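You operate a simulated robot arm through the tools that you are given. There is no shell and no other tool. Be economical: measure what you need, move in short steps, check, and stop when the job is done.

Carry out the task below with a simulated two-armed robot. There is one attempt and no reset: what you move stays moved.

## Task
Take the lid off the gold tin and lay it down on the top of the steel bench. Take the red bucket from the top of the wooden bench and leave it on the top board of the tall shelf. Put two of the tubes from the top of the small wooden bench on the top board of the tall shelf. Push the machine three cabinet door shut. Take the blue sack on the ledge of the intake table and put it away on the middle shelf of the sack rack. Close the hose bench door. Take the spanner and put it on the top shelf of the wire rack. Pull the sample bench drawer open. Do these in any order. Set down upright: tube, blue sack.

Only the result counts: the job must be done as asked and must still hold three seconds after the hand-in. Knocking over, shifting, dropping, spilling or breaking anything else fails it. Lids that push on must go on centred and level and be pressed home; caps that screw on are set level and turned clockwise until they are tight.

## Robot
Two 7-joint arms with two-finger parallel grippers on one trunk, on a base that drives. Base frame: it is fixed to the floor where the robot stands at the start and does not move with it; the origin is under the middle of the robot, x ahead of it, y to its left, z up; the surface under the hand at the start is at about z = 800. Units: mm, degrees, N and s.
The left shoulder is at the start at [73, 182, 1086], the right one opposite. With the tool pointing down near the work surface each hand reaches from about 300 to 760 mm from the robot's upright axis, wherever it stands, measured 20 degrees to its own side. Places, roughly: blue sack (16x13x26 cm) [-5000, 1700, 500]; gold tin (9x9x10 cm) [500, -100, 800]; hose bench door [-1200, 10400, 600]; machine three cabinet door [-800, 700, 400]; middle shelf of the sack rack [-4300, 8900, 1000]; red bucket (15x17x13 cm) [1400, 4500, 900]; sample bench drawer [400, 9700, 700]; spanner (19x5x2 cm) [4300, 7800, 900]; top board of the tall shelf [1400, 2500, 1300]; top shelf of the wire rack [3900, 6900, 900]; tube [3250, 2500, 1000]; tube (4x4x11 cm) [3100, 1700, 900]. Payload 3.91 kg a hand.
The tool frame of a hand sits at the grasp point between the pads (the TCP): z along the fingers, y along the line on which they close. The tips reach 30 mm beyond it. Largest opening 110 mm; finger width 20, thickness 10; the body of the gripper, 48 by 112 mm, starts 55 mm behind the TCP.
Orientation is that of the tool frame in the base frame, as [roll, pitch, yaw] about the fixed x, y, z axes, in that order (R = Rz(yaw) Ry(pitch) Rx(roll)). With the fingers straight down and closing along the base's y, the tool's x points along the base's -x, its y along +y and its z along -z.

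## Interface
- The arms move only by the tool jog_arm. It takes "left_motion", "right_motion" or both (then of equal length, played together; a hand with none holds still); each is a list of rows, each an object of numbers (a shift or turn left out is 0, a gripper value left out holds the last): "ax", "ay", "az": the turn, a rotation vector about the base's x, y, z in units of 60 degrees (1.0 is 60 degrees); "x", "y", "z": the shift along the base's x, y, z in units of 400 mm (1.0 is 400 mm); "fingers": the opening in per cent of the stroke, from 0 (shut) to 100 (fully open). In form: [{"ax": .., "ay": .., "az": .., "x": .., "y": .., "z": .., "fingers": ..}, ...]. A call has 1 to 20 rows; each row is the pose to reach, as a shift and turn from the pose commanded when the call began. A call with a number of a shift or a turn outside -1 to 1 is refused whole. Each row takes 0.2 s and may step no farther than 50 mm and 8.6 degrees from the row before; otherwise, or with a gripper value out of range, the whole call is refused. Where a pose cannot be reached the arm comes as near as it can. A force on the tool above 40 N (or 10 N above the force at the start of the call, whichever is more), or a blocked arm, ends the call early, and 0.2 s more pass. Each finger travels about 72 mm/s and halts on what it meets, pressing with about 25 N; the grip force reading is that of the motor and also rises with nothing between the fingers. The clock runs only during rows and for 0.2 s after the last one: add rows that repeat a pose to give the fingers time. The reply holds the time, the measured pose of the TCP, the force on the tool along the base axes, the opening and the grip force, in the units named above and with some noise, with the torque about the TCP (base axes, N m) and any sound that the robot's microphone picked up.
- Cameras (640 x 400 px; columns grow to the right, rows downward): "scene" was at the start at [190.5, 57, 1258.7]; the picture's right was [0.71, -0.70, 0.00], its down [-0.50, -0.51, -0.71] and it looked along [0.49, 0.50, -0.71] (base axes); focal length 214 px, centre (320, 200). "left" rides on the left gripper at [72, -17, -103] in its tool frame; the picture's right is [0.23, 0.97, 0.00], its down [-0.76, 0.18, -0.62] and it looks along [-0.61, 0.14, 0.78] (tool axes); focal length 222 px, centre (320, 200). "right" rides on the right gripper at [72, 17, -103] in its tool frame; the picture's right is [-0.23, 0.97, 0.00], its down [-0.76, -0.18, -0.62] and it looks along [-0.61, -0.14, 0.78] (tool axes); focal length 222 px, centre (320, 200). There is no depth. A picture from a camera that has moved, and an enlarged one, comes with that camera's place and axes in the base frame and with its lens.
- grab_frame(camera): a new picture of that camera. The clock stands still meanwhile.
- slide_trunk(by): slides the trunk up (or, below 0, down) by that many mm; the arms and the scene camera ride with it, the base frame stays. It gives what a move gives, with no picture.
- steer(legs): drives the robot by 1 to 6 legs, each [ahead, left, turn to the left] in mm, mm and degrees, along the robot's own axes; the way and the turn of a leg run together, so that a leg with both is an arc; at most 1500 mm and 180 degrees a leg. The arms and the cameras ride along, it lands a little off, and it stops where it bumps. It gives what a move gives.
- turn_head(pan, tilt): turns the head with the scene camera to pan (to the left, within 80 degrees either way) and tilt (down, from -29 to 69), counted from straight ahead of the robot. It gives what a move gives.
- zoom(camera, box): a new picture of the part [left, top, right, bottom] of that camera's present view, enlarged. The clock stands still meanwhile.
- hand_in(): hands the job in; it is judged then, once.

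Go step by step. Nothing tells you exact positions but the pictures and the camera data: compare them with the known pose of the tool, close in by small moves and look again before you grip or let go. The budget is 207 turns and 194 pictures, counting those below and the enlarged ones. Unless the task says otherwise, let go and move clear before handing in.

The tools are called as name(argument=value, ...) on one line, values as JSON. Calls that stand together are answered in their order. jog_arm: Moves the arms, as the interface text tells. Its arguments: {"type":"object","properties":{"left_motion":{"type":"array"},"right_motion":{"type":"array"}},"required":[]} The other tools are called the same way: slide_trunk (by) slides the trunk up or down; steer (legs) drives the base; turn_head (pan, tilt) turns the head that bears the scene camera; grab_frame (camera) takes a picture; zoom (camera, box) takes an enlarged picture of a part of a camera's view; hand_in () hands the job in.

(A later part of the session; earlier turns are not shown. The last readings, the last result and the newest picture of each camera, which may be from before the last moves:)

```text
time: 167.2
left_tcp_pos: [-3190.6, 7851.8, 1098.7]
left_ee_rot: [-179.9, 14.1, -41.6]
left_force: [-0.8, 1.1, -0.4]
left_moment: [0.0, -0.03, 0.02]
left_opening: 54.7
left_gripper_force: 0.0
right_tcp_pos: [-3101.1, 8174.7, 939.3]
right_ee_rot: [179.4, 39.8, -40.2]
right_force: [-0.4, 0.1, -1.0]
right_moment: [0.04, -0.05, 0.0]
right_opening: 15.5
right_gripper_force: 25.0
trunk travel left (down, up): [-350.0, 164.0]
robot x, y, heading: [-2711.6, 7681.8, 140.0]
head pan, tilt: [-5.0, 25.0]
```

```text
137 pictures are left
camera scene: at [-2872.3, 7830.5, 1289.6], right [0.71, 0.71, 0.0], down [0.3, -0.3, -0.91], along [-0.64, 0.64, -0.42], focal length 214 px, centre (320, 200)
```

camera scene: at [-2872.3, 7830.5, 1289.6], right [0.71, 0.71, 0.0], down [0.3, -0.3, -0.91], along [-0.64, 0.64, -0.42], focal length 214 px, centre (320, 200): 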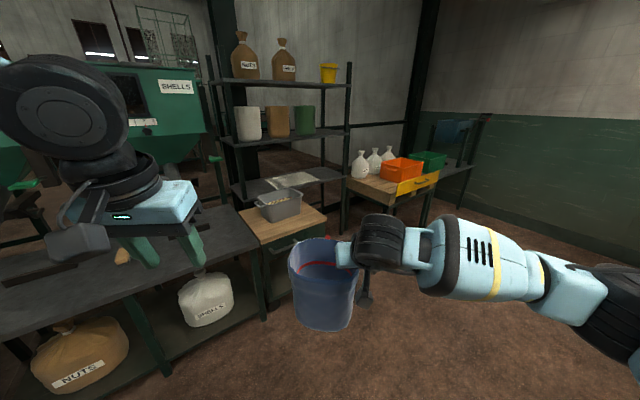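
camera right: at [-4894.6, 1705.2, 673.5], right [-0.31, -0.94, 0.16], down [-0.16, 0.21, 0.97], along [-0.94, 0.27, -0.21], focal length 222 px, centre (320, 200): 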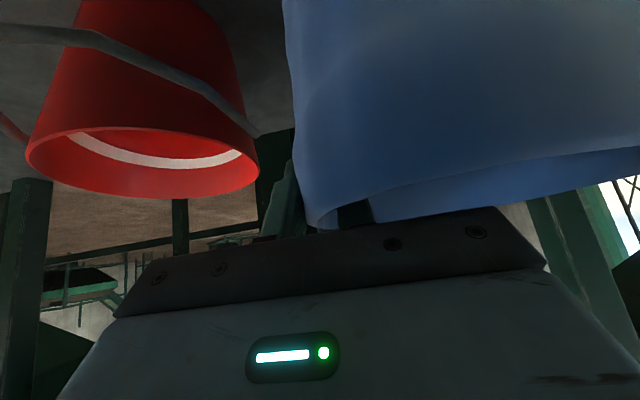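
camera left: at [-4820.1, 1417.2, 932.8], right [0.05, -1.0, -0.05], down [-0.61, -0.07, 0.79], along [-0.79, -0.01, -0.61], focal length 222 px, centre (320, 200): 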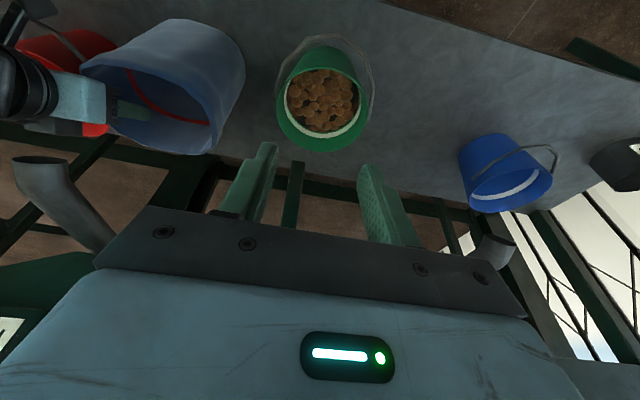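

I'm blocked at the right by the low table, so I'll stay away from it. First I raise the trunk and the sack well above bench height (the middle shelf is near z 1040, the top one near 1410).

slide_trunk(by=160)

jog_arm(right_motion=[{"z": 0.1}, {"z": 0.2}, {"z": 0.3}, {"z": 0.4}, {"z": 0.5}, {"z": 0.56}])

steer(legs=[[0, 120, 0], [250, 0, 0], [0, 0, 30]])

turn_head(pan=-60, tilt=30)

grab_frame(camera="scene")

```text
time: 169.0
left_tcp_pos: [-3189.5, 7852.8, 1258.3]
left_ee_rot: [179.9, 13.7, -41.6]
left_force: [-0.4, 0.5, -0.1]
left_moment: [-0.01, -0.03, -0.01]
left_opening: 55.0
left_gripper_force: 0.1
right_tcp_pos: [-3101.0, 8174.5, 1097.1]
right_ee_rot: [179.5, 39.8, -40.2]
right_force: [-0.2, 0.6, -0.8]
right_moment: [0.03, -0.04, 0.01]
right_opening: 15.6
right_gripper_force: 25.2
trunk travel left (down, up): [-510.0, 4.0]
robot x, y, heading: [-2707.1, 7683.8, 140.0]
head pan, tilt: [-5.0, 25.0]
```

```text
time: 170.4
left_tcp_pos: [-3190.8, 7852.8, 1260.3]
left_ee_rot: [180.0, 14.0, -41.6]
left_force: [-0.2, -0.2, 0.0]
left_moment: [0.0, 0.03, 0.0]
left_opening: 54.8
left_gripper_force: 0.0
right_tcp_pos: [-3101.3, 8174.4, 1322.7]
right_ee_rot: [179.2, 40.0, -40.1]
right_force: [0.5, 0.4, -0.5]
right_moment: [0.06, -0.06, 0.0]
right_opening: 15.5
right_gripper_force: 25.2
trunk travel left (down, up): [-510.0, 4.0]
robot x, y, heading: [-2709.3, 7683.1, 140.3]
head pan, tilt: [-5.0, 25.0]
```

```text
time: 175.0
left_tcp_pos: [-3478.5, 7664.4, 1259.4]
left_ee_rot: [180.0, 14.0, -12.0]
left_force: [-0.1, -0.1, 0.1]
left_moment: [0.02, -0.02, -0.02]
left_opening: 55.1
left_gripper_force: 0.1
right_tcp_pos: [-3560.9, 7986.6, 1323.3]
right_ee_rot: [179.3, 39.9, -10.5]
right_force: [-0.3, 0.3, -0.8]
right_moment: [0.08, -0.04, 0.02]
right_opening: 15.1
right_gripper_force: 24.8
trunk travel left (down, up): [-510.0, 4.0]
robot x, y, heading: [-2975.5, 7751.7, 169.7]
head pan, tilt: [-5.0, 25.0]
```

```text
time: 176.3
left_tcp_pos: [-3477.2, 7662.6, 1258.9]
left_ee_rot: [-180.0, 13.9, -12.0]
left_force: [0.3, -0.7, 0.2]
left_moment: [-0.01, 0.01, -0.01]
left_opening: 55.0
left_gripper_force: 0.0
right_tcp_pos: [-3560.2, 7985.8, 1321.1]
right_ee_rot: [179.2, 40.0, -10.4]
right_force: [-1.0, 0.2, -1.2]
right_moment: [0.05, -0.01, -0.01]
right_opening: 15.0
right_gripper_force: 24.9
trunk travel left (down, up): [-510.0, 4.0]
robot x, y, heading: [-2978.6, 7752.6, 170.0]
head pan, tilt: [-60.0, 30.0]
```

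```text
136 pictures are left
camera scene: at [-3019.0, 7839.3, 1465.6], right [0.94, 0.34, 0.0], down [0.17, -0.47, -0.87], along [-0.29, 0.81, -0.5], focal length 214 px, centre (320, 200)
```

scene: 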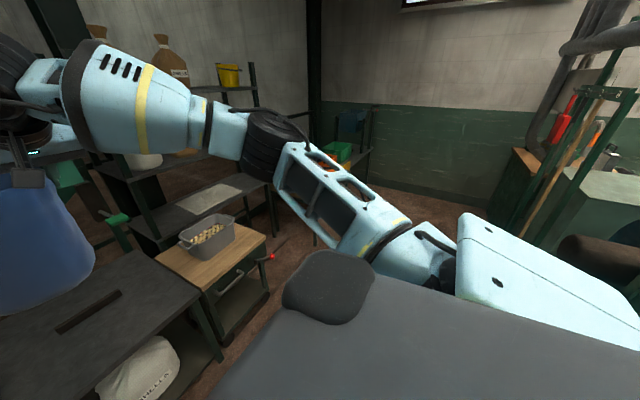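

I'll strafe right along the benches until square with the free right end of the rack.

steer(legs=[[50, 0, 0], [0, -1150, 0]])

turn_head(pan=0, tilt=25)

grab_frame(camera="scene")

```text
time: 187.0
left_tcp_pos: [-3338.6, 8775.8, 1259.6]
left_ee_rot: [180.0, 13.9, -10.6]
left_force: [0.3, 0.1, -0.3]
left_moment: [0.0, 0.0, 0.0]
left_opening: 55.1
left_gripper_force: 0.1
right_tcp_pos: [-3427.9, 9096.9, 1322.9]
right_ee_rot: [179.3, 39.9, -9.2]
right_force: [-0.9, -0.1, -0.8]
right_moment: [0.06, 0.0, 0.02]
right_opening: 13.7
right_gripper_force: 25.3
trunk travel left (down, up): [-510.0, 4.0]
robot x, y, heading: [-2838.2, 8877.0, 171.0]
head pan, tilt: [-60.0, 30.0]
```

```text
time: 188.3
left_tcp_pos: [-3338.6, 8776.6, 1260.0]
left_ee_rot: [-179.9, 14.0, -10.6]
left_force: [-0.5, 0.3, 0.1]
left_moment: [0.06, -0.03, -0.01]
left_opening: 55.1
left_gripper_force: 0.1
right_tcp_pos: [-3427.9, 9096.8, 1322.0]
right_ee_rot: [179.4, 40.0, -9.1]
right_force: [0.0, -0.3, -0.6]
right_moment: [0.03, -0.04, 0.0]
right_opening: 13.9
right_gripper_force: 25.4
trunk travel left (down, up): [-510.0, 4.0]
robot x, y, heading: [-2838.6, 8877.2, 171.2]
head pan, tilt: [0.0, 25.0]
```

```text
135 pictures are left
camera scene: at [-2941.4, 8893.4, 1473.6], right [0.15, 0.99, 0.0], down [0.42, -0.07, -0.91], along [-0.9, 0.14, -0.42], focal length 214 px, centre (320, 200)
```

scene: 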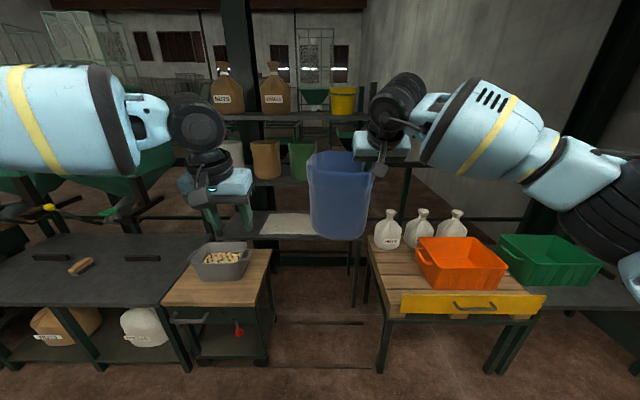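

The gap in front of the rack between cabinet and table is about 670 mm wide, nearly straight ahead. I'll advance part way and look down at the gap.

steer(legs=[[420, -20, 0]])

turn_head(pan=0, tilt=30)

grab_frame(camera="scene")

turn_head(pan=0, tilt=69)

grab_frame(camera="scene")

```text
time: 190.9
left_tcp_pos: [-3751.2, 8862.2, 1260.7]
left_ee_rot: [180.0, 14.0, -10.8]
left_force: [-0.2, 0.2, 0.4]
left_moment: [0.01, 0.0, 0.01]
left_opening: 55.2
left_gripper_force: 0.0
right_tcp_pos: [-3839.8, 9182.9, 1323.5]
right_ee_rot: [179.3, 40.0, -9.2]
right_force: [-0.1, 0.8, -0.4]
right_moment: [0.08, -0.06, 0.02]
right_opening: 13.8
right_gripper_force: 25.0
trunk travel left (down, up): [-510.0, 4.0]
robot x, y, heading: [-3253.8, 8962.9, 171.3]
head pan, tilt: [0.0, 25.0]
```

```text
time: 191.6
left_tcp_pos: [-3753.3, 8863.0, 1259.1]
left_ee_rot: [179.9, 14.0, -10.7]
left_force: [-0.2, 0.2, 0.0]
left_moment: [0.03, 0.02, 0.01]
left_opening: 54.9
left_gripper_force: 0.0
right_tcp_pos: [-3841.0, 9183.7, 1321.9]
right_ee_rot: [179.3, 39.9, -9.2]
right_force: [-0.2, 0.4, -1.5]
right_moment: [0.06, -0.02, 0.02]
right_opening: 13.6
right_gripper_force: 25.0
trunk travel left (down, up): [-510.0, 4.0]
robot x, y, heading: [-3252.8, 8962.9, 171.0]
head pan, tilt: [0.0, 30.0]
```

```text
134 pictures are left
camera scene: at [-3354.0, 8978.5, 1465.6], right [0.16, 0.99, 0.0], down [0.49, -0.08, -0.87], along [-0.86, 0.14, -0.5], focal length 214 px, centre (320, 200)
```

scene: 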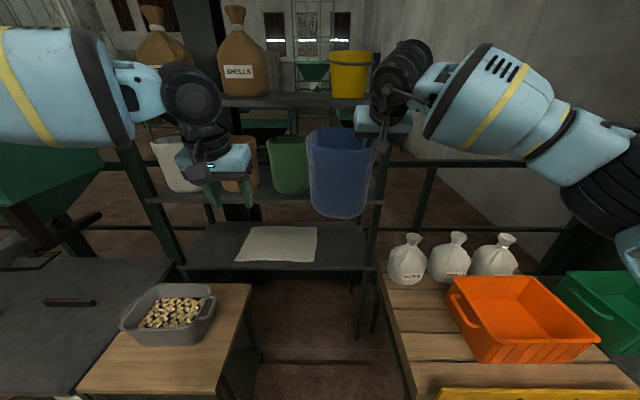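

```text
time: 192.6
left_tcp_pos: [-3752.9, 8862.7, 1260.0]
left_ee_rot: [180.0, 14.0, -10.6]
left_force: [0.1, 0.7, -0.6]
left_moment: [-0.02, 0.03, -0.01]
left_opening: 54.9
left_gripper_force: 0.0
right_tcp_pos: [-3841.8, 9183.5, 1322.9]
right_ee_rot: [179.2, 40.0, -9.2]
right_force: [0.0, -0.5, -1.1]
right_moment: [0.09, -0.01, 0.0]
right_opening: 13.8
right_gripper_force: 25.0
trunk travel left (down, up): [-510.0, 4.0]
robot x, y, heading: [-3251.6, 8962.6, 171.2]
head pan, tilt: [0.0, 68.8]
```

```text
133 pictures are left
camera scene: at [-3319.6, 8973.0, 1414.2], right [0.16, 0.99, 0.0], down [0.92, -0.15, -0.36], along [-0.36, 0.06, -0.93], focal length 214 px, centre (320, 200)
```

scene: 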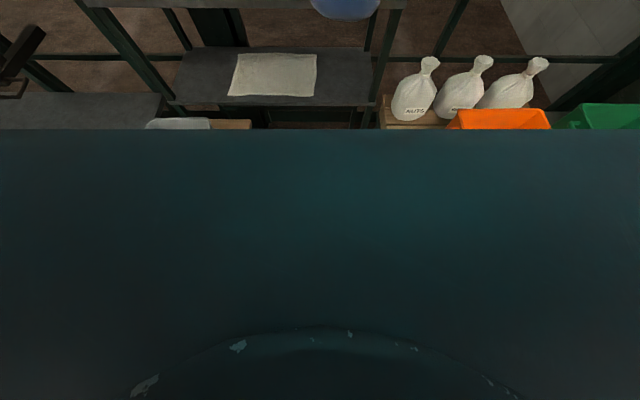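

I check the sack's state and the shelf with the left wrist camera and a zoom.

grab_frame(camera="left")

grab_frame(camera="right")

```text
132 pictures are left
camera left: at [-3655.4, 8860.6, 1342.2], right [0.04, -1.0, -0.05], down [-0.61, -0.06, 0.79], along [-0.79, 0.01, -0.61], focal length 222 px, centre (320, 200)
```

left: 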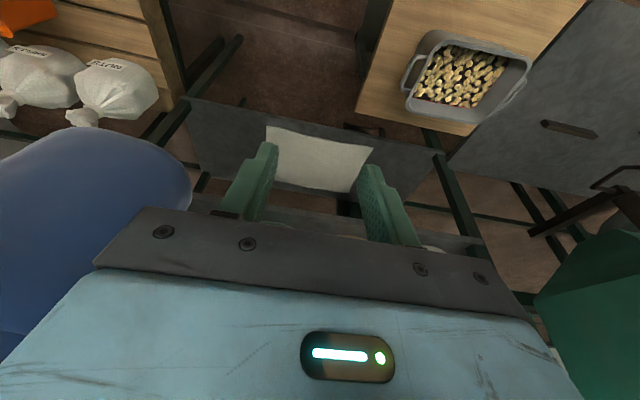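

```text
131 pictures are left
camera right: at [-3723.2, 9148.6, 1355.2], right [-0.32, -0.93, 0.16], down [-0.15, 0.21, 0.97], along [-0.93, 0.29, -0.21], focal length 222 px, centre (320, 200)
```

right: 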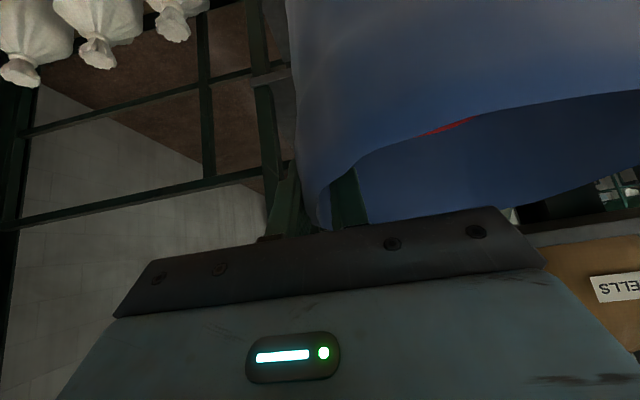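

The sack has drooped slightly on its far side but is secure. I'll drive 160 mm further in, then continue with the arm.

steer(legs=[[160, 0, 0]])

turn_head(pan=-10, tilt=30)

grab_frame(camera="scene")

```text
time: 194.0
left_tcp_pos: [-3909.0, 8887.9, 1259.9]
left_ee_rot: [180.0, 14.1, -10.9]
left_force: [0.7, 0.3, 0.1]
left_moment: [0.03, 0.02, -0.01]
left_opening: 55.0
left_gripper_force: 0.0
right_tcp_pos: [-3996.3, 9210.0, 1323.5]
right_ee_rot: [179.4, 40.2, -9.3]
right_force: [0.1, 0.7, 0.2]
right_moment: [0.07, 0.02, -0.02]
right_opening: 13.7
right_gripper_force: 25.2
trunk travel left (down, up): [-510.0, 4.0]
robot x, y, heading: [-3407.2, 8988.5, 170.7]
head pan, tilt: [0.0, 68.8]
```

```text
time: 195.1
left_tcp_pos: [-3909.5, 8888.5, 1259.6]
left_ee_rot: [-180.0, 14.0, -10.9]
left_force: [0.0, 1.1, -0.2]
left_moment: [0.01, 0.03, -0.01]
left_opening: 55.0
left_gripper_force: 0.1
right_tcp_pos: [-3996.9, 9210.4, 1323.4]
right_ee_rot: [179.3, 40.0, -9.2]
right_force: [-0.3, 0.3, -0.3]
right_moment: [0.08, -0.05, 0.0]
right_opening: 13.4
right_gripper_force: 24.8
trunk travel left (down, up): [-510.0, 4.0]
robot x, y, heading: [-3406.6, 8989.5, 170.7]
head pan, tilt: [-10.0, 30.0]
```

```text
130 pictures are left
camera scene: at [-3506.9, 9019.0, 1465.6], right [0.33, 0.94, 0.0], down [0.47, -0.16, -0.87], along [-0.82, 0.28, -0.5], focal length 214 px, centre (320, 200)
```

scene: 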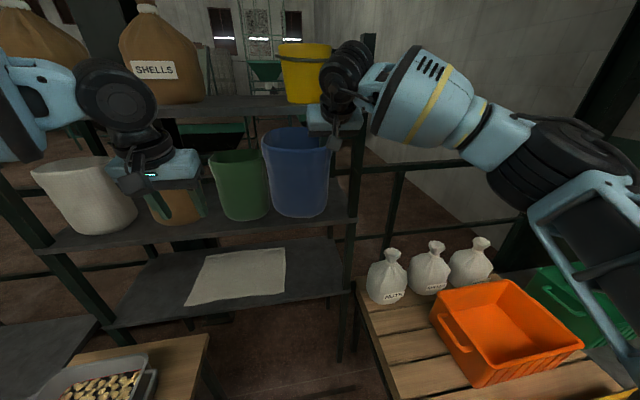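

The sack is nearly level, and there's ample clearance under the top shelf. I'll move the arm in over the shelf, lower somewhat, and look.

jog_arm(right_motion=[{"x": -0.08, "y": 0.025}, {"x": -0.16, "y": 0.05}, {"x": -0.24, "y": 0.08, "z": -0.03}, {"x": -0.32, "y": 0.1, "z": -0.08}, {"x": -0.395, "y": 0.115, "z": -0.13}, {"x": -0.395, "y": 0.115, "z": -0.18}])

grab_frame(camera="scene")

grab_frame(camera="right")

```text
time: 195.8
left_tcp_pos: [-3907.0, 8887.5, 1260.0]
left_ee_rot: [180.0, 14.1, -10.9]
left_force: [0.5, -0.2, -0.8]
left_moment: [-0.01, 0.01, 0.0]
left_opening: 55.0
left_gripper_force: 0.0
right_tcp_pos: [-4063.5, 9231.1, 1321.0]
right_ee_rot: [179.2, 39.2, -9.5]
right_force: [0.7, 0.1, -0.8]
right_moment: [0.09, -0.02, 0.02]
right_opening: 13.3
right_gripper_force: 25.2
trunk travel left (down, up): [-510.0, 4.0]
robot x, y, heading: [-3411.2, 8983.7, 170.8]
head pan, tilt: [-10.0, 30.0]
stopped in row 3 (right hand): the force on the tool passed its limit at 97 N (the readings are from after the stop); the commanded pose is now the measured one
```

```text
129 pictures are left
camera scene: at [-3503.5, 9018.5, 1466.1], right [0.33, 0.94, 0.0], down [0.47, -0.16, -0.87], along [-0.82, 0.29, -0.5], focal length 214 px, centre (320, 200)
```

scene: 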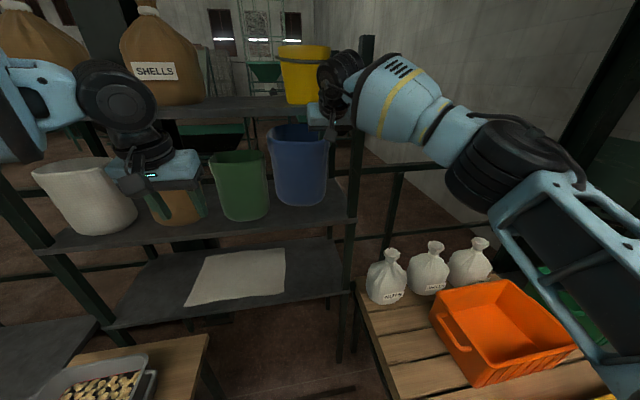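

```text
128 pictures are left
camera right: at [-3945.0, 9195.5, 1355.2], right [-0.33, -0.93, 0.15], down [-0.16, 0.22, 0.96], along [-0.93, 0.29, -0.22], focal length 222 px, centre (320, 200)
```

right: 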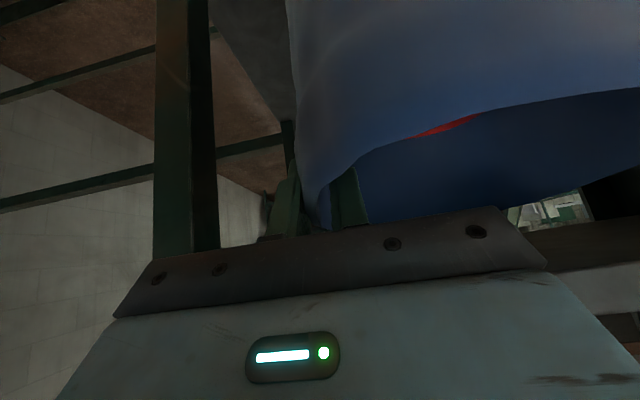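

The hand struck the top shelf's edge. I'll back off slightly, lower first, then go in.

jog_arm(right_motion=[{"x": 0.08, "y": -0.012}, {"x": 0.12, "y": -0.018, "z": -0.04}, {"x": 0.12, "y": -0.018, "z": -0.12}, {"x": 0.12, "y": -0.018, "z": -0.2}])

grab_frame(camera="scene")

```text
time: 196.8
left_tcp_pos: [-3909.5, 8889.4, 1259.3]
left_ee_rot: [179.9, 13.9, -10.9]
left_force: [0.2, 0.1, 0.7]
left_moment: [0.0, 0.01, 0.0]
left_opening: 54.9
left_gripper_force: 0.0
right_tcp_pos: [-4019.1, 9223.9, 1237.1]
right_ee_rot: [179.2, 39.1, -9.5]
right_force: [-0.5, -0.6, -0.5]
right_moment: [0.07, -0.01, -0.01]
right_opening: 13.5
right_gripper_force: 24.8
trunk travel left (down, up): [-510.0, 4.0]
robot x, y, heading: [-3410.9, 8988.1, 170.7]
head pan, tilt: [-10.0, 30.0]
```

```text
127 pictures are left
camera scene: at [-3507.0, 9019.6, 1465.6], right [0.33, 0.94, 0.0], down [0.47, -0.16, -0.87], along [-0.82, 0.28, -0.5], focal length 214 px, centre (320, 200)
```

scene: 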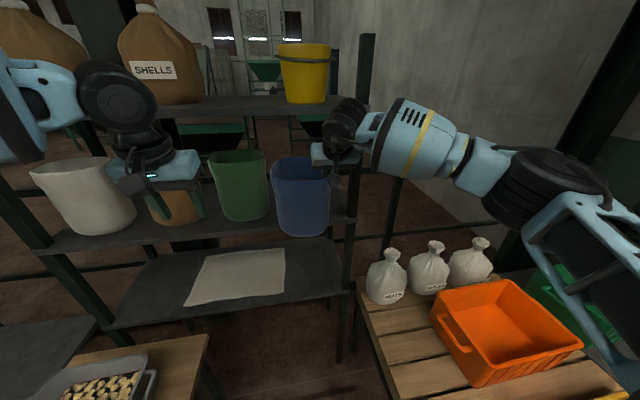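

Now the sack hangs just above the shelf level; I move in and lower until it touches.

jog_arm(right_motion=[{"x": -0.08, "y": 0.02}, {"x": -0.16, "y": 0.04}, {"x": -0.24, "y": 0.06}, {"x": -0.31, "y": 0.075}, {"x": -0.31, "y": 0.075, "z": -0.02}])

grab_frame(camera="scene")

zoom(camera="scene", box=[200, 90, 400, 250])

```text
time: 198.0
left_tcp_pos: [-3907.5, 8890.5, 1261.3]
left_ee_rot: [179.9, 14.1, -10.9]
left_force: [-0.3, -0.1, 0.4]
left_moment: [-0.05, -0.01, 0.0]
left_opening: 55.1
left_gripper_force: 0.0
right_tcp_pos: [-4123.0, 9258.2, 1234.1]
right_ee_rot: [179.3, 39.8, -9.7]
right_force: [-1.8, 4.5, 17.0]
right_moment: [0.03, -0.05, -0.07]
right_opening: 13.2
right_gripper_force: 24.7
right hand out of reach, approached as far as the arm can: row 4, 5
trunk travel left (down, up): [-510.0, 4.0]
robot x, y, heading: [-3405.4, 8987.6, 170.8]
head pan, tilt: [-10.0, 30.0]
```

```text
126 pictures are left
camera scene: at [-3504.3, 9020.4, 1466.3], right [0.33, 0.94, 0.0], down [0.47, -0.17, -0.87], along [-0.82, 0.29, -0.5], focal length 214 px, centre (320, 200)
```

scene: 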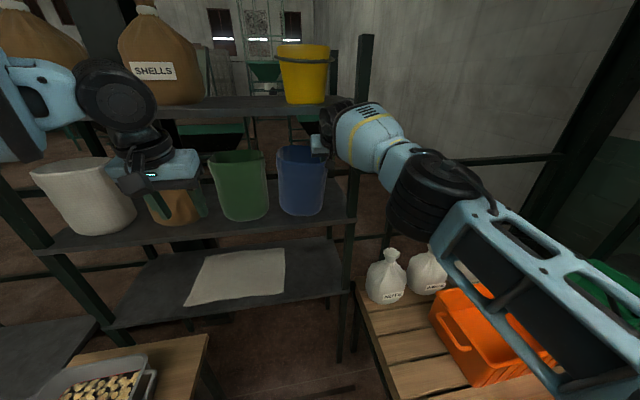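

```text
2.50 times, centred on (300, 170) of scene
camera zoom: at [-3504.3, 9020.4, 1466.3], right [0.33, 0.94, 0.0], down [0.47, -0.17, -0.87], along [-0.82, 0.29, -0.5], focal length 536 px, centre (370, 275)
```

zoom: 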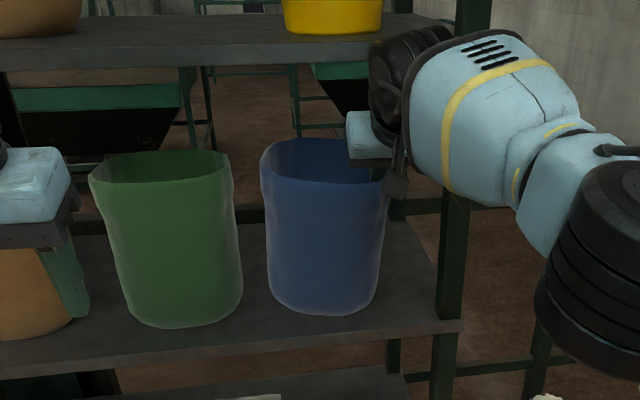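

There's an upward force of 17 N, so the sack may already touch the shelf. I lower in tiny steps to verify.

jog_arm(right_motion=[{"z": -0.01}, {"z": -0.02}, {"z": -0.03}])

zoom(camera="scene", box=[200, 90, 400, 250])

grab_frame(camera="right")

```text
time: 198.8
left_tcp_pos: [-3906.8, 8887.7, 1261.3]
left_ee_rot: [180.0, 14.2, -10.9]
left_force: [0.5, -0.2, 0.7]
left_moment: [0.01, 0.0, -0.03]
left_opening: 55.0
left_gripper_force: 0.1
right_tcp_pos: [-4121.3, 9254.4, 1224.5]
right_ee_rot: [179.1, 39.8, -9.7]
right_force: [-0.9, 3.3, 34.3]
right_moment: [-0.91, -0.1, -0.05]
right_opening: 8.6
right_gripper_force: 24.9
trunk travel left (down, up): [-510.0, 4.0]
robot x, y, heading: [-3409.1, 8989.9, 170.7]
head pan, tilt: [-10.0, 30.0]
```

```text
2.50 times, centred on (300, 170) of scene
camera zoom: at [-3502.8, 9018.4, 1466.3], right [0.33, 0.94, 0.0], down [0.47, -0.16, -0.87], along [-0.82, 0.29, -0.5], focal length 536 px, centre (370, 275)
```

zoom: 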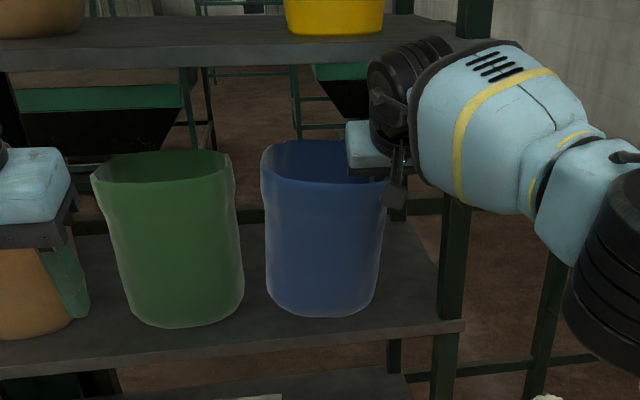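

```text
123 pictures are left
camera right: at [-4004.0, 9218.7, 1256.9], right [-0.32, -0.93, 0.16], down [-0.15, 0.22, 0.96], along [-0.93, 0.29, -0.21], focal length 222 px, centre (320, 200)
```

right: 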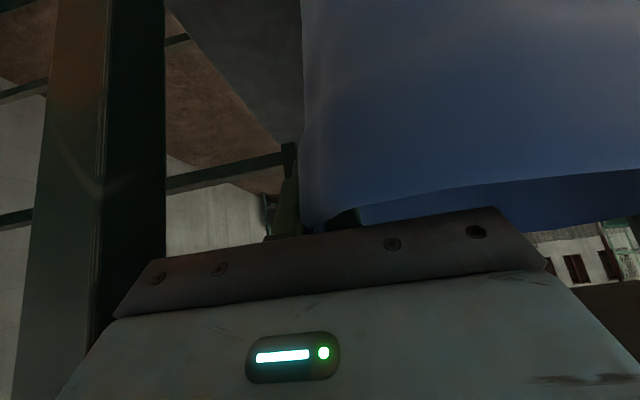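

The sack now sits squarely on the shelf. I open the fingers and withdraw back-and-up along the tool axis.

jog_arm(right_motion=[{"z": 0.01, "fingers": 20}, {"z": 0.01, "fingers": 35}, {"z": 0.01, "fingers": 35}, {"x": 0.04, "y": -0.006, "z": 0.055}, {"x": 0.08, "y": -0.012, "z": 0.1}, {"x": 0.12, "y": -0.02, "z": 0.13}, {"x": 0.2, "y": -0.03, "z": 0.16}, {"x": 0.28, "y": -0.045, "z": 0.18}, {"x": 0.36, "y": -0.06, "z": 0.18}, {"x": 0.44, "y": -0.07, "z": 0.18}])

grab_frame(camera="scene")

```text
time: 201.0
left_tcp_pos: [-3908.8, 8889.8, 1258.2]
left_ee_rot: [180.0, 13.9, -10.9]
left_force: [-0.6, 0.4, -0.2]
left_moment: [0.03, 0.03, -0.04]
left_opening: 55.0
left_gripper_force: 0.1
right_tcp_pos: [-3945.9, 9228.6, 1285.6]
right_ee_rot: [179.2, 39.1, -9.6]
right_force: [-1.4, 0.1, -0.3]
right_moment: [0.01, 0.03, -0.04]
right_opening: 38.2
right_gripper_force: 0.1
trunk travel left (down, up): [-510.0, 4.0]
robot x, y, heading: [-3406.7, 8986.0, 170.8]
head pan, tilt: [-10.0, 30.0]
```

```text
122 pictures are left
camera scene: at [-3506.1, 9019.5, 1465.8], right [0.33, 0.94, 0.0], down [0.47, -0.16, -0.87], along [-0.82, 0.28, -0.5], focal length 214 px, centre (320, 200)
```

scene: 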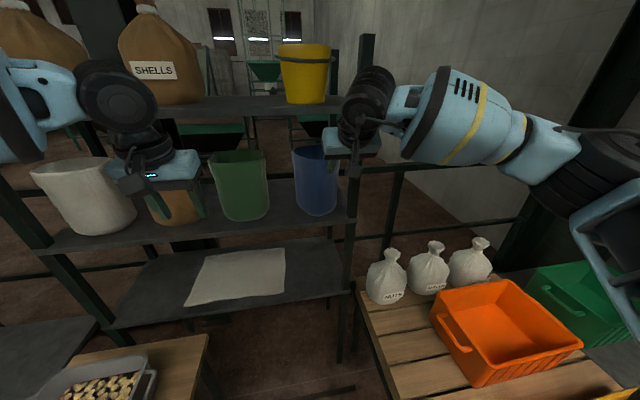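

The sack stands upright on the middle shelf. I back out of the gap and look for the hose bench.

steer(legs=[[-560, 0, 0], [0, 0, -90]])

turn_head(pan=-35, tilt=20)

grab_frame(camera="scene")

```text
time: 208.0
left_tcp_pos: [-2958.3, 9399.7, 1259.0]
left_ee_rot: [180.0, 13.9, -100.3]
left_force: [-0.2, -0.6, 0.0]
left_moment: [0.01, 0.01, 0.01]
left_opening: 55.0
left_gripper_force: 0.2
right_tcp_pos: [-2620.0, 9441.6, 1285.9]
right_ee_rot: [179.3, 39.0, -99.0]
right_force: [-0.1, -0.7, -0.2]
right_moment: [-0.02, 0.02, -0.02]
right_opening: 38.5
right_gripper_force: 0.0
trunk travel left (down, up): [-510.0, 4.0]
robot x, y, heading: [-2855.4, 8899.0, 81.7]
head pan, tilt: [-10.0, 30.0]
```

```text
time: 208.9
left_tcp_pos: [-2959.1, 9401.5, 1258.6]
left_ee_rot: [180.0, 13.8, -100.3]
left_force: [-0.4, -0.1, 0.4]
left_moment: [0.01, -0.03, 0.0]
left_opening: 54.9
left_gripper_force: 0.2
right_tcp_pos: [-2620.0, 9441.0, 1285.3]
right_ee_rot: [179.3, 39.0, -99.0]
right_force: [-0.5, 0.6, -0.3]
right_moment: [0.0, 0.0, -0.01]
right_opening: 38.5
right_gripper_force: 0.0
trunk travel left (down, up): [-510.0, 4.0]
robot x, y, heading: [-2854.7, 8902.0, 81.6]
head pan, tilt: [-35.0, 20.0]
```

```text
121 pictures are left
camera scene: at [-2785.9, 8981.0, 1481.7], right [0.72, -0.69, 0.0], down [-0.24, -0.25, -0.94], along [0.65, 0.68, -0.34], focal length 214 px, centre (320, 200)
```

scene: 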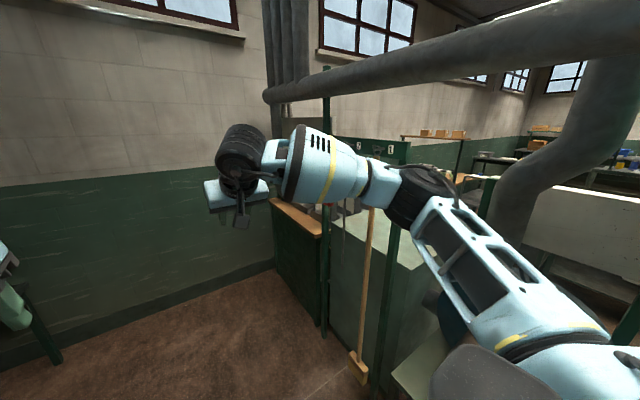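

I'll lower the trunk, untilt the right hand, and drive north a bit to see past the duct.

slide_trunk(by=-160)

jog_arm(right_motion=[{"ax": -0.12, "ay": 0.018, "y": -0.04}, {"ax": -0.24, "ay": 0.036, "y": -0.08}, {"ax": -0.36, "ay": 0.054, "y": -0.12}, {"ax": -0.48, "ay": 0.072, "y": -0.16}, {"ax": -0.6, "ay": 0.09, "y": -0.2}, {"ax": -0.643, "ay": 0.095, "y": -0.2}])

steer(legs=[[500, 0, 0], [0, 0, -45]])

turn_head(pan=0, tilt=25)

grab_frame(camera="scene")

```text
time: 210.7
left_tcp_pos: [-2959.0, 9401.1, 1098.5]
left_ee_rot: [180.0, 14.0, -100.3]
left_force: [-0.1, 0.1, 1.0]
left_moment: [0.0, -0.03, 0.01]
left_opening: 54.9
left_gripper_force: 0.0
right_tcp_pos: [-2620.2, 9441.1, 1125.8]
right_ee_rot: [179.3, 39.1, -98.9]
right_force: [0.3, -0.9, 0.9]
right_moment: [0.0, 0.0, 0.01]
right_opening: 38.6
right_gripper_force: 0.1
trunk travel left (down, up): [-350.0, 164.0]
robot x, y, heading: [-2856.6, 8901.1, 81.4]
head pan, tilt: [-35.0, 20.0]
```

```text
time: 212.1
left_tcp_pos: [-2958.6, 9401.4, 1099.1]
left_ee_rot: [-180.0, 13.8, -100.3]
left_force: [0.0, 0.3, -0.2]
left_moment: [-0.01, 0.04, 0.02]
left_opening: 55.0
left_gripper_force: 0.0
right_tcp_pos: [-2619.2, 9359.5, 1125.0]
right_ee_rot: [179.6, -0.1, -98.9]
right_force: [0.2, -0.3, 0.2]
right_moment: [-0.02, 0.01, 0.0]
right_opening: 38.3
right_gripper_force: 0.0
trunk travel left (down, up): [-350.0, 164.0]
robot x, y, heading: [-2856.3, 8898.0, 81.4]
head pan, tilt: [-35.0, 20.0]
```

```text
time: 217.1
left_tcp_pos: [-2496.4, 9826.1, 1098.1]
left_ee_rot: [180.0, 13.9, -145.3]
left_force: [0.0, -0.2, 0.5]
left_moment: [-0.01, 0.0, -0.02]
left_opening: 54.9
left_gripper_force: 0.0
right_tcp_pos: [-2285.1, 9557.3, 1125.6]
right_ee_rot: [179.6, -0.1, -143.8]
right_force: [-0.3, -0.4, -0.6]
right_moment: [0.04, -0.02, -0.02]
right_opening: 38.4
right_gripper_force: 0.0
trunk travel left (down, up): [-350.0, 164.0]
robot x, y, heading: [-2777.0, 9397.1, 36.4]
head pan, tilt: [-35.0, 20.0]
```

```text
time: 218.1
left_tcp_pos: [-2497.1, 9825.6, 1099.2]
left_ee_rot: [-180.0, 13.9, -145.2]
left_force: [0.3, -0.5, 0.4]
left_moment: [0.02, 0.01, -0.02]
left_opening: 55.0
left_gripper_force: 0.0
right_tcp_pos: [-2284.8, 9557.7, 1125.9]
right_ee_rot: [179.6, 0.1, -143.9]
right_force: [0.0, 0.4, -0.8]
right_moment: [0.01, 0.01, 0.03]
right_opening: 38.4
right_gripper_force: 0.0
trunk travel left (down, up): [-350.0, 164.0]
robot x, y, heading: [-2775.7, 9398.5, 36.7]
head pan, tilt: [0.0, 25.0]
```

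```text
120 pictures are left
camera scene: at [-2594.8, 9529.7, 1289.5], right [0.59, -0.81, 0.0], down [-0.34, -0.25, -0.91], along [0.73, 0.54, -0.42], focal length 214 px, centre (320, 200)
```

scene: 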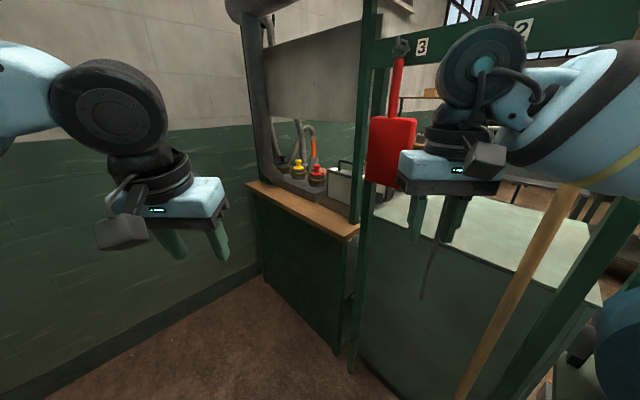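

The hose bench stands by the north wall, but its front is hidden from this side. I'll go back south past the separator and look east for a way round.

steer(legs=[[0, 0, 45], [-1500, 0, 0], [-650, 60, 0], [0, 0, -80]])

grab_frame(camera="scene")

```text
time: 234.3
left_tcp_pos: [-2666.6, 7480.9, 1098.3]
left_ee_rot: [-180.0, 13.9, -179.6]
left_force: [0.1, -0.3, 0.3]
left_moment: [0.0, -0.01, 0.0]
left_opening: 55.1
left_gripper_force: 0.1
right_tcp_pos: [-2641.8, 7142.3, 1126.3]
right_ee_rot: [179.7, 0.0, -177.9]
right_force: [-0.8, 0.4, 0.3]
right_moment: [-0.02, 0.01, 0.03]
right_opening: 38.5
right_gripper_force: 0.1
trunk travel left (down, up): [-350.0, 164.0]
robot x, y, heading: [-3138.3, 7289.1, 2.1]
head pan, tilt: [0.0, 25.0]
```

```text
119 pictures are left
camera scene: at [-2912.3, 7293.4, 1289.5], right [0.04, -1.0, 0.0], down [-0.42, -0.02, -0.91], along [0.91, 0.03, -0.42], focal length 214 px, centre (320, 200)
```

scene: 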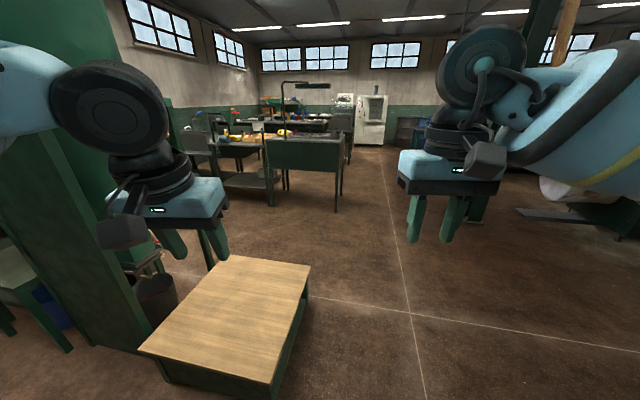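

East is wide open. I shift right of the low table and drive east, then look north.

steer(legs=[[0, -420, 0], [1500, 0, 0], [700, 0, 0]])

turn_head(pan=75, tilt=20)

grab_frame(camera="scene")

turn_head(pan=25, tilt=20)

grab_frame(camera="scene")

```text
time: 248.9
left_tcp_pos: [-467.1, 7156.8, 1098.8]
left_ee_rot: [180.0, 13.9, -179.0]
left_force: [0.1, -0.4, 0.4]
left_moment: [-0.01, -0.02, -0.03]
left_opening: 54.9
left_gripper_force: 0.1
right_tcp_pos: [-439.7, 6817.6, 1126.3]
right_ee_rot: [179.6, 0.0, -177.4]
right_force: [0.3, 0.0, -0.4]
right_moment: [-0.02, -0.01, 0.01]
right_opening: 38.9
right_gripper_force: 0.1
trunk travel left (down, up): [-350.0, 164.0]
robot x, y, heading: [-935.7, 6958.4, 2.6]
head pan, tilt: [0.0, 25.0]
```

```text
time: 250.4
left_tcp_pos: [-467.4, 7156.6, 1098.5]
left_ee_rot: [179.9, 13.9, -179.0]
left_force: [-0.2, 0.0, -0.1]
left_moment: [-0.04, 0.0, 0.0]
left_opening: 55.1
left_gripper_force: 0.2
right_tcp_pos: [-440.0, 6816.8, 1125.2]
right_ee_rot: [179.6, 0.0, -177.3]
right_force: [0.1, 0.3, -0.3]
right_moment: [0.01, -0.01, 0.04]
right_opening: 38.5
right_gripper_force: 0.1
trunk travel left (down, up): [-350.0, 164.0]
robot x, y, heading: [-937.7, 6957.5, 2.8]
head pan, tilt: [75.0, 20.0]
```

```text
118 pictures are left
camera scene: at [-784.4, 7052.1, 1297.6], right [0.98, -0.21, 0.0], down [-0.07, -0.33, -0.94], along [0.2, 0.92, -0.34], focal length 214 px, centre (320, 200)
```

scene: 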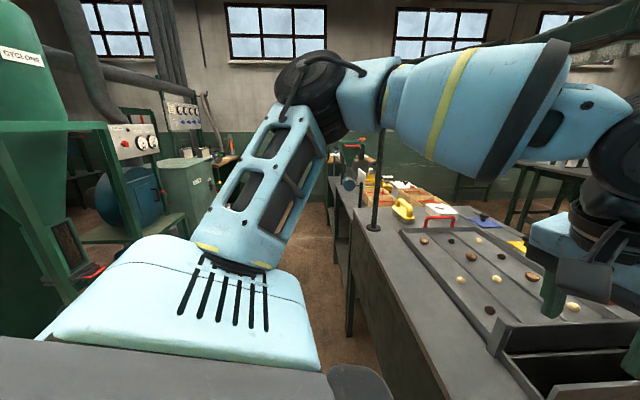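

```text
time: 251.6
left_tcp_pos: [-467.5, 7156.8, 1099.4]
left_ee_rot: [179.9, 14.0, -179.1]
left_force: [0.1, 0.3, 0.9]
left_moment: [-0.01, -0.02, -0.04]
left_opening: 54.9
left_gripper_force: 0.1
right_tcp_pos: [-439.6, 6816.9, 1126.8]
right_ee_rot: [179.6, 0.0, -177.4]
right_force: [-0.7, -0.8, -0.2]
right_moment: [0.02, 0.01, -0.03]
right_opening: 38.2
right_gripper_force: 0.1
trunk travel left (down, up): [-350.0, 164.0]
robot x, y, heading: [-935.8, 6957.6, 2.9]
head pan, tilt: [25.0, 20.0]
```

```text
117 pictures are left
camera scene: at [-721.9, 7004.6, 1297.6], right [0.47, -0.89, 0.0], down [-0.3, -0.16, -0.94], along [0.83, 0.44, -0.34], focal length 214 px, centre (320, 200)
```

scene: 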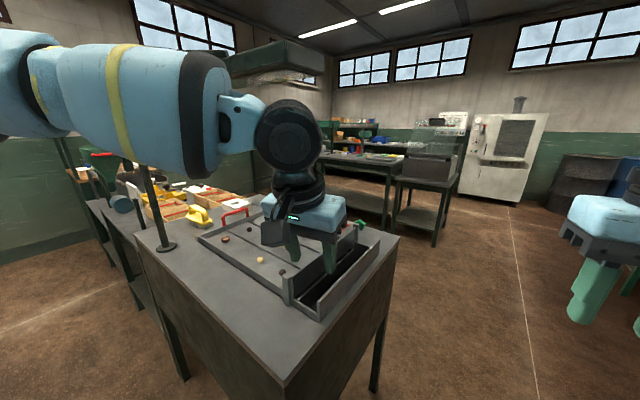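

There's an aisle north between the cyclone and the sorting tables. I turn left and go up it.

steer(legs=[[-100, 0, 0], [0, 0, 82], [1000, 0, 0]])

turn_head(pan=0, tilt=20)

grab_frame(camera="scene")

```text
time: 260.9
left_tcp_pos: [-1088.7, 8425.1, 1098.6]
left_ee_rot: [-180.0, 14.0, -96.5]
left_force: [-1.6, -0.9, 0.6]
left_moment: [-0.01, 0.0, 0.01]
left_opening: 55.2
left_gripper_force: 0.1
right_tcp_pos: [-748.2, 8405.2, 1125.9]
right_ee_rot: [179.6, 0.0, -95.0]
right_force: [-0.3, 0.1, 0.5]
right_moment: [-0.01, -0.02, 0.02]
right_opening: 38.5
right_gripper_force: 0.1
trunk travel left (down, up): [-350.0, 164.0]
robot x, y, heading: [-951.7, 7932.9, 85.3]
head pan, tilt: [25.0, 20.0]
```

```text
time: 261.8
left_tcp_pos: [-1089.1, 8424.5, 1098.3]
left_ee_rot: [180.0, 13.9, -96.5]
left_force: [0.5, 0.5, 0.6]
left_moment: [0.03, 0.02, -0.01]
left_opening: 55.0
left_gripper_force: 0.1
right_tcp_pos: [-748.8, 8407.1, 1125.9]
right_ee_rot: [179.6, -0.1, -95.1]
right_force: [0.2, 0.0, -0.3]
right_moment: [0.01, 0.03, -0.03]
right_opening: 38.6
right_gripper_force: 0.1
trunk travel left (down, up): [-350.0, 164.0]
robot x, y, heading: [-950.8, 7928.9, 85.1]
head pan, tilt: [0.0, 20.0]
```

```text
116 pictures are left
camera scene: at [-931.4, 8154.8, 1297.6], right [1.0, -0.08, 0.0], down [-0.03, -0.34, -0.94], along [0.08, 0.94, -0.34], focal length 214 px, centre (320, 200)
```

scene: 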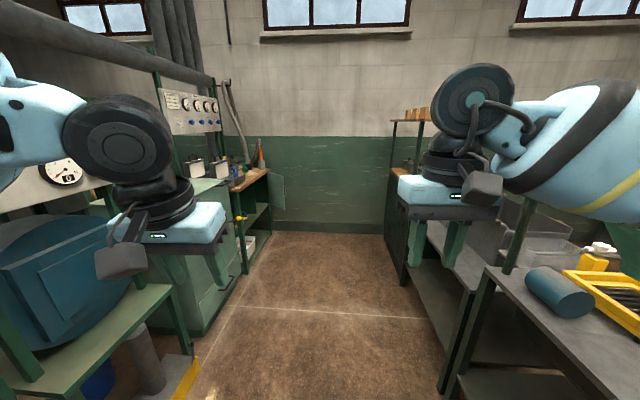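

The hose bench is at the far left with something like an open door; the sample bench should be at the right. I zoom both.

zoom(camera="scene", box=[190, 120, 330, 290])

zoom(camera="scene", box=[370, 90, 570, 290])

```text
2.35 times, centred on (260, 205) of scene
camera zoom: at [-931.4, 8154.8, 1297.6], right [1.0, -0.08, 0.0], down [-0.03, -0.34, -0.94], along [0.08, 0.94, -0.34], focal length 505 px, centre (461, 188)
```

zoom: 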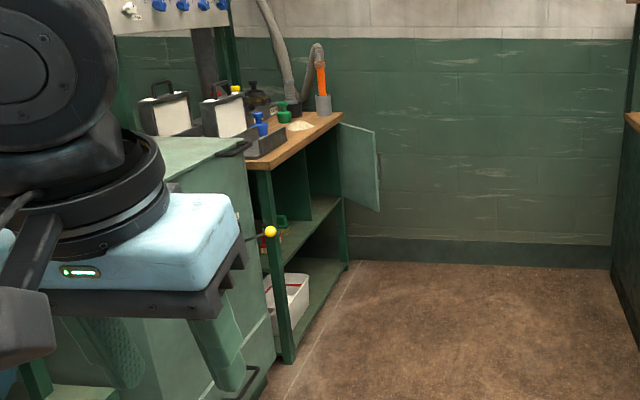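

```text
2.00 times, centred on (470, 190) of scene
camera zoom: at [-931.4, 8154.8, 1297.6], right [1.0, -0.08, 0.0], down [-0.03, -0.34, -0.94], along [0.08, 0.94, -0.34], focal length 429 px, centre (20, 220)
```

zoom: 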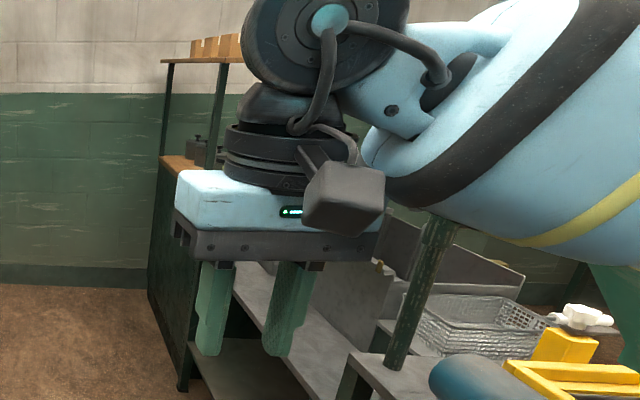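

The hose bench fronts the aisle (east), its door hinged at the north end near [-1315, 10541] and standing open eastward, free edge near [-1118, 10458], top z about 755. I'll drive up the aisle and face it.

steer(legs=[[0, 200, -3], [1400, 0, 0]])

turn_head(pan=15, tilt=30)

grab_frame(camera="scene")

turn_head(pan=-45, tilt=30)

grab_frame(camera="scene")

```text
time: 270.9
left_tcp_pos: [-1040.6, 9861.0, 1099.2]
left_ee_rot: [180.0, 13.9, -100.7]
left_force: [0.6, 0.7, -0.7]
left_moment: [-0.01, -0.01, 0.0]
left_opening: 54.9
left_gripper_force: 0.1
right_tcp_pos: [-703.5, 9818.9, 1126.3]
right_ee_rot: [179.6, 0.0, -99.3]
right_force: [-0.5, 0.1, 0.0]
right_moment: [-0.02, 0.02, -0.01]
right_opening: 38.8
right_gripper_force: 0.1
trunk travel left (down, up): [-350.0, 164.0]
robot x, y, heading: [-941.9, 9357.2, 80.7]
head pan, tilt: [0.0, 20.0]
```

```text
time: 271.7
left_tcp_pos: [-1041.7, 9861.5, 1098.3]
left_ee_rot: [179.9, 13.8, -100.8]
left_force: [-1.0, 0.2, -0.3]
left_moment: [-0.03, -0.01, -0.01]
left_opening: 54.8
left_gripper_force: 0.1
right_tcp_pos: [-703.1, 9817.9, 1126.0]
right_ee_rot: [179.6, 0.0, -99.3]
right_force: [-0.7, 0.0, 0.3]
right_moment: [-0.01, 0.0, -0.01]
right_opening: 38.2
right_gripper_force: 0.0
trunk travel left (down, up): [-350.0, 164.0]
robot x, y, heading: [-939.3, 9361.6, 81.0]
head pan, tilt: [15.0, 30.0]
```

```text
113 pictures are left
camera scene: at [-928.2, 9578.7, 1281.6], right [0.99, 0.1, 0.0], down [0.05, -0.5, -0.87], along [-0.09, 0.86, -0.5], focal length 214 px, centre (320, 200)
```

scene: 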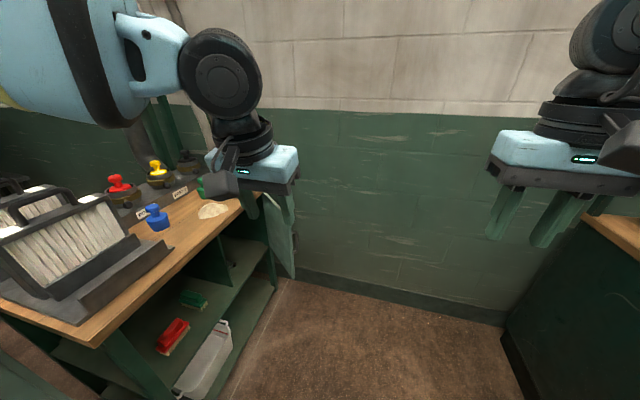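

```text
time: 273.0
left_tcp_pos: [-1041.0, 9860.4, 1098.9]
left_ee_rot: [-180.0, 13.9, -100.7]
left_force: [-0.1, 0.5, 0.0]
left_moment: [0.02, -0.02, -0.02]
left_opening: 55.2
left_gripper_force: 0.0
right_tcp_pos: [-702.4, 9818.0, 1126.0]
right_ee_rot: [179.6, 0.1, -99.3]
right_force: [0.3, -0.2, 0.0]
right_moment: [0.03, -0.01, 0.03]
right_opening: 38.7
right_gripper_force: 0.1
trunk travel left (down, up): [-350.0, 164.0]
robot x, y, heading: [-939.8, 9360.4, 80.7]
head pan, tilt: [-45.0, 30.0]
```

```text
112 pictures are left
camera scene: at [-845.9, 9541.8, 1281.6], right [0.59, -0.81, 0.0], down [-0.41, -0.29, -0.87], along [0.7, 0.51, -0.5], focal length 214 px, centre (320, 200)
```

scene: 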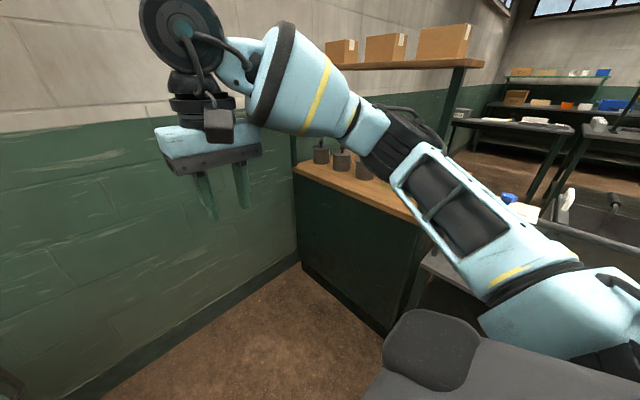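

The left hand hides the door; I move it aside to the right and look again.

jog_arm(left_motion=[{"x": 0.1, "fingers": 0}, {"x": 0.2}, {"x": 0.3}, {"x": 0.38}])

turn_head(pan=15, tilt=35)

grab_frame(camera="scene")

zoom(camera="scene", box=[190, 130, 340, 270])

```text
time: 274.0
left_tcp_pos: [-991.0, 9861.1, 1100.6]
left_ee_rot: [179.9, 13.9, -100.7]
left_force: [-0.2, 0.1, 0.0]
left_moment: [0.01, -0.03, -0.01]
left_opening: 0.4
left_gripper_force: 25.0
left hand out of reach, approached as far as the arm can: row 2, 3, 4
right_tcp_pos: [-704.3, 9817.7, 1126.0]
right_ee_rot: [179.5, 0.0, -99.3]
right_force: [0.0, 0.4, -1.0]
right_moment: [0.02, 0.03, 0.03]
right_opening: 38.5
right_gripper_force: 0.0
trunk travel left (down, up): [-350.0, 164.0]
robot x, y, heading: [-942.1, 9359.5, 80.6]
head pan, tilt: [-45.0, 30.0]
```

```text
time: 275.3
left_tcp_pos: [-991.6, 9861.1, 1099.8]
left_ee_rot: [179.9, 13.9, -100.8]
left_force: [0.1, -0.5, -0.3]
left_moment: [-0.03, 0.01, 0.0]
left_opening: 0.2
left_gripper_force: 25.1
right_tcp_pos: [-702.5, 9816.9, 1125.1]
right_ee_rot: [179.6, 0.0, -99.4]
right_force: [0.2, -0.8, 0.0]
right_moment: [0.01, -0.04, 0.0]
right_opening: 38.4
right_gripper_force: 0.1
trunk travel left (down, up): [-350.0, 164.0]
robot x, y, heading: [-945.0, 9357.2, 80.6]
head pan, tilt: [15.0, 35.0]
```

```text
111 pictures are left
camera scene: at [-928.0, 9576.5, 1273.8], right [0.99, 0.1, 0.0], down [0.06, -0.57, -0.82], along [-0.08, 0.81, -0.57], focal length 214 px, centre (320, 200)
```

scene: 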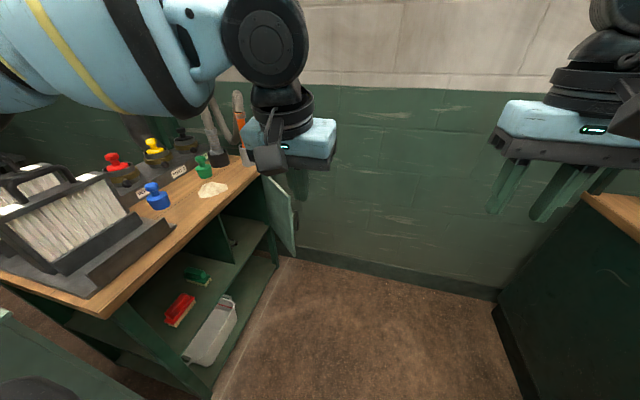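

```text
2.86 times, centred on (265, 200) of scene
camera zoom: at [-928.0, 9576.5, 1273.8], right [0.99, 0.1, 0.0], down [0.06, -0.57, -0.82], along [-0.08, 0.81, -0.57], focal length 613 px, centre (477, 200)
```

zoom: 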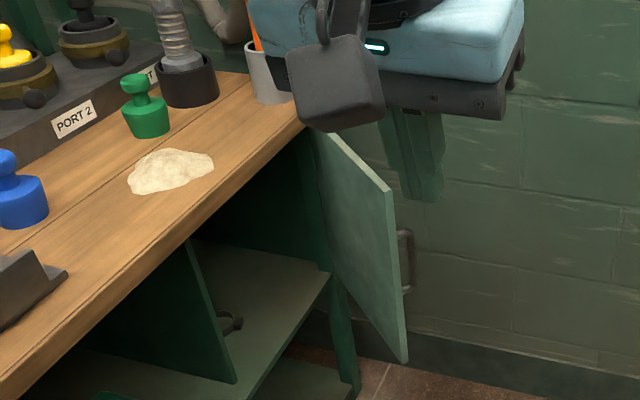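

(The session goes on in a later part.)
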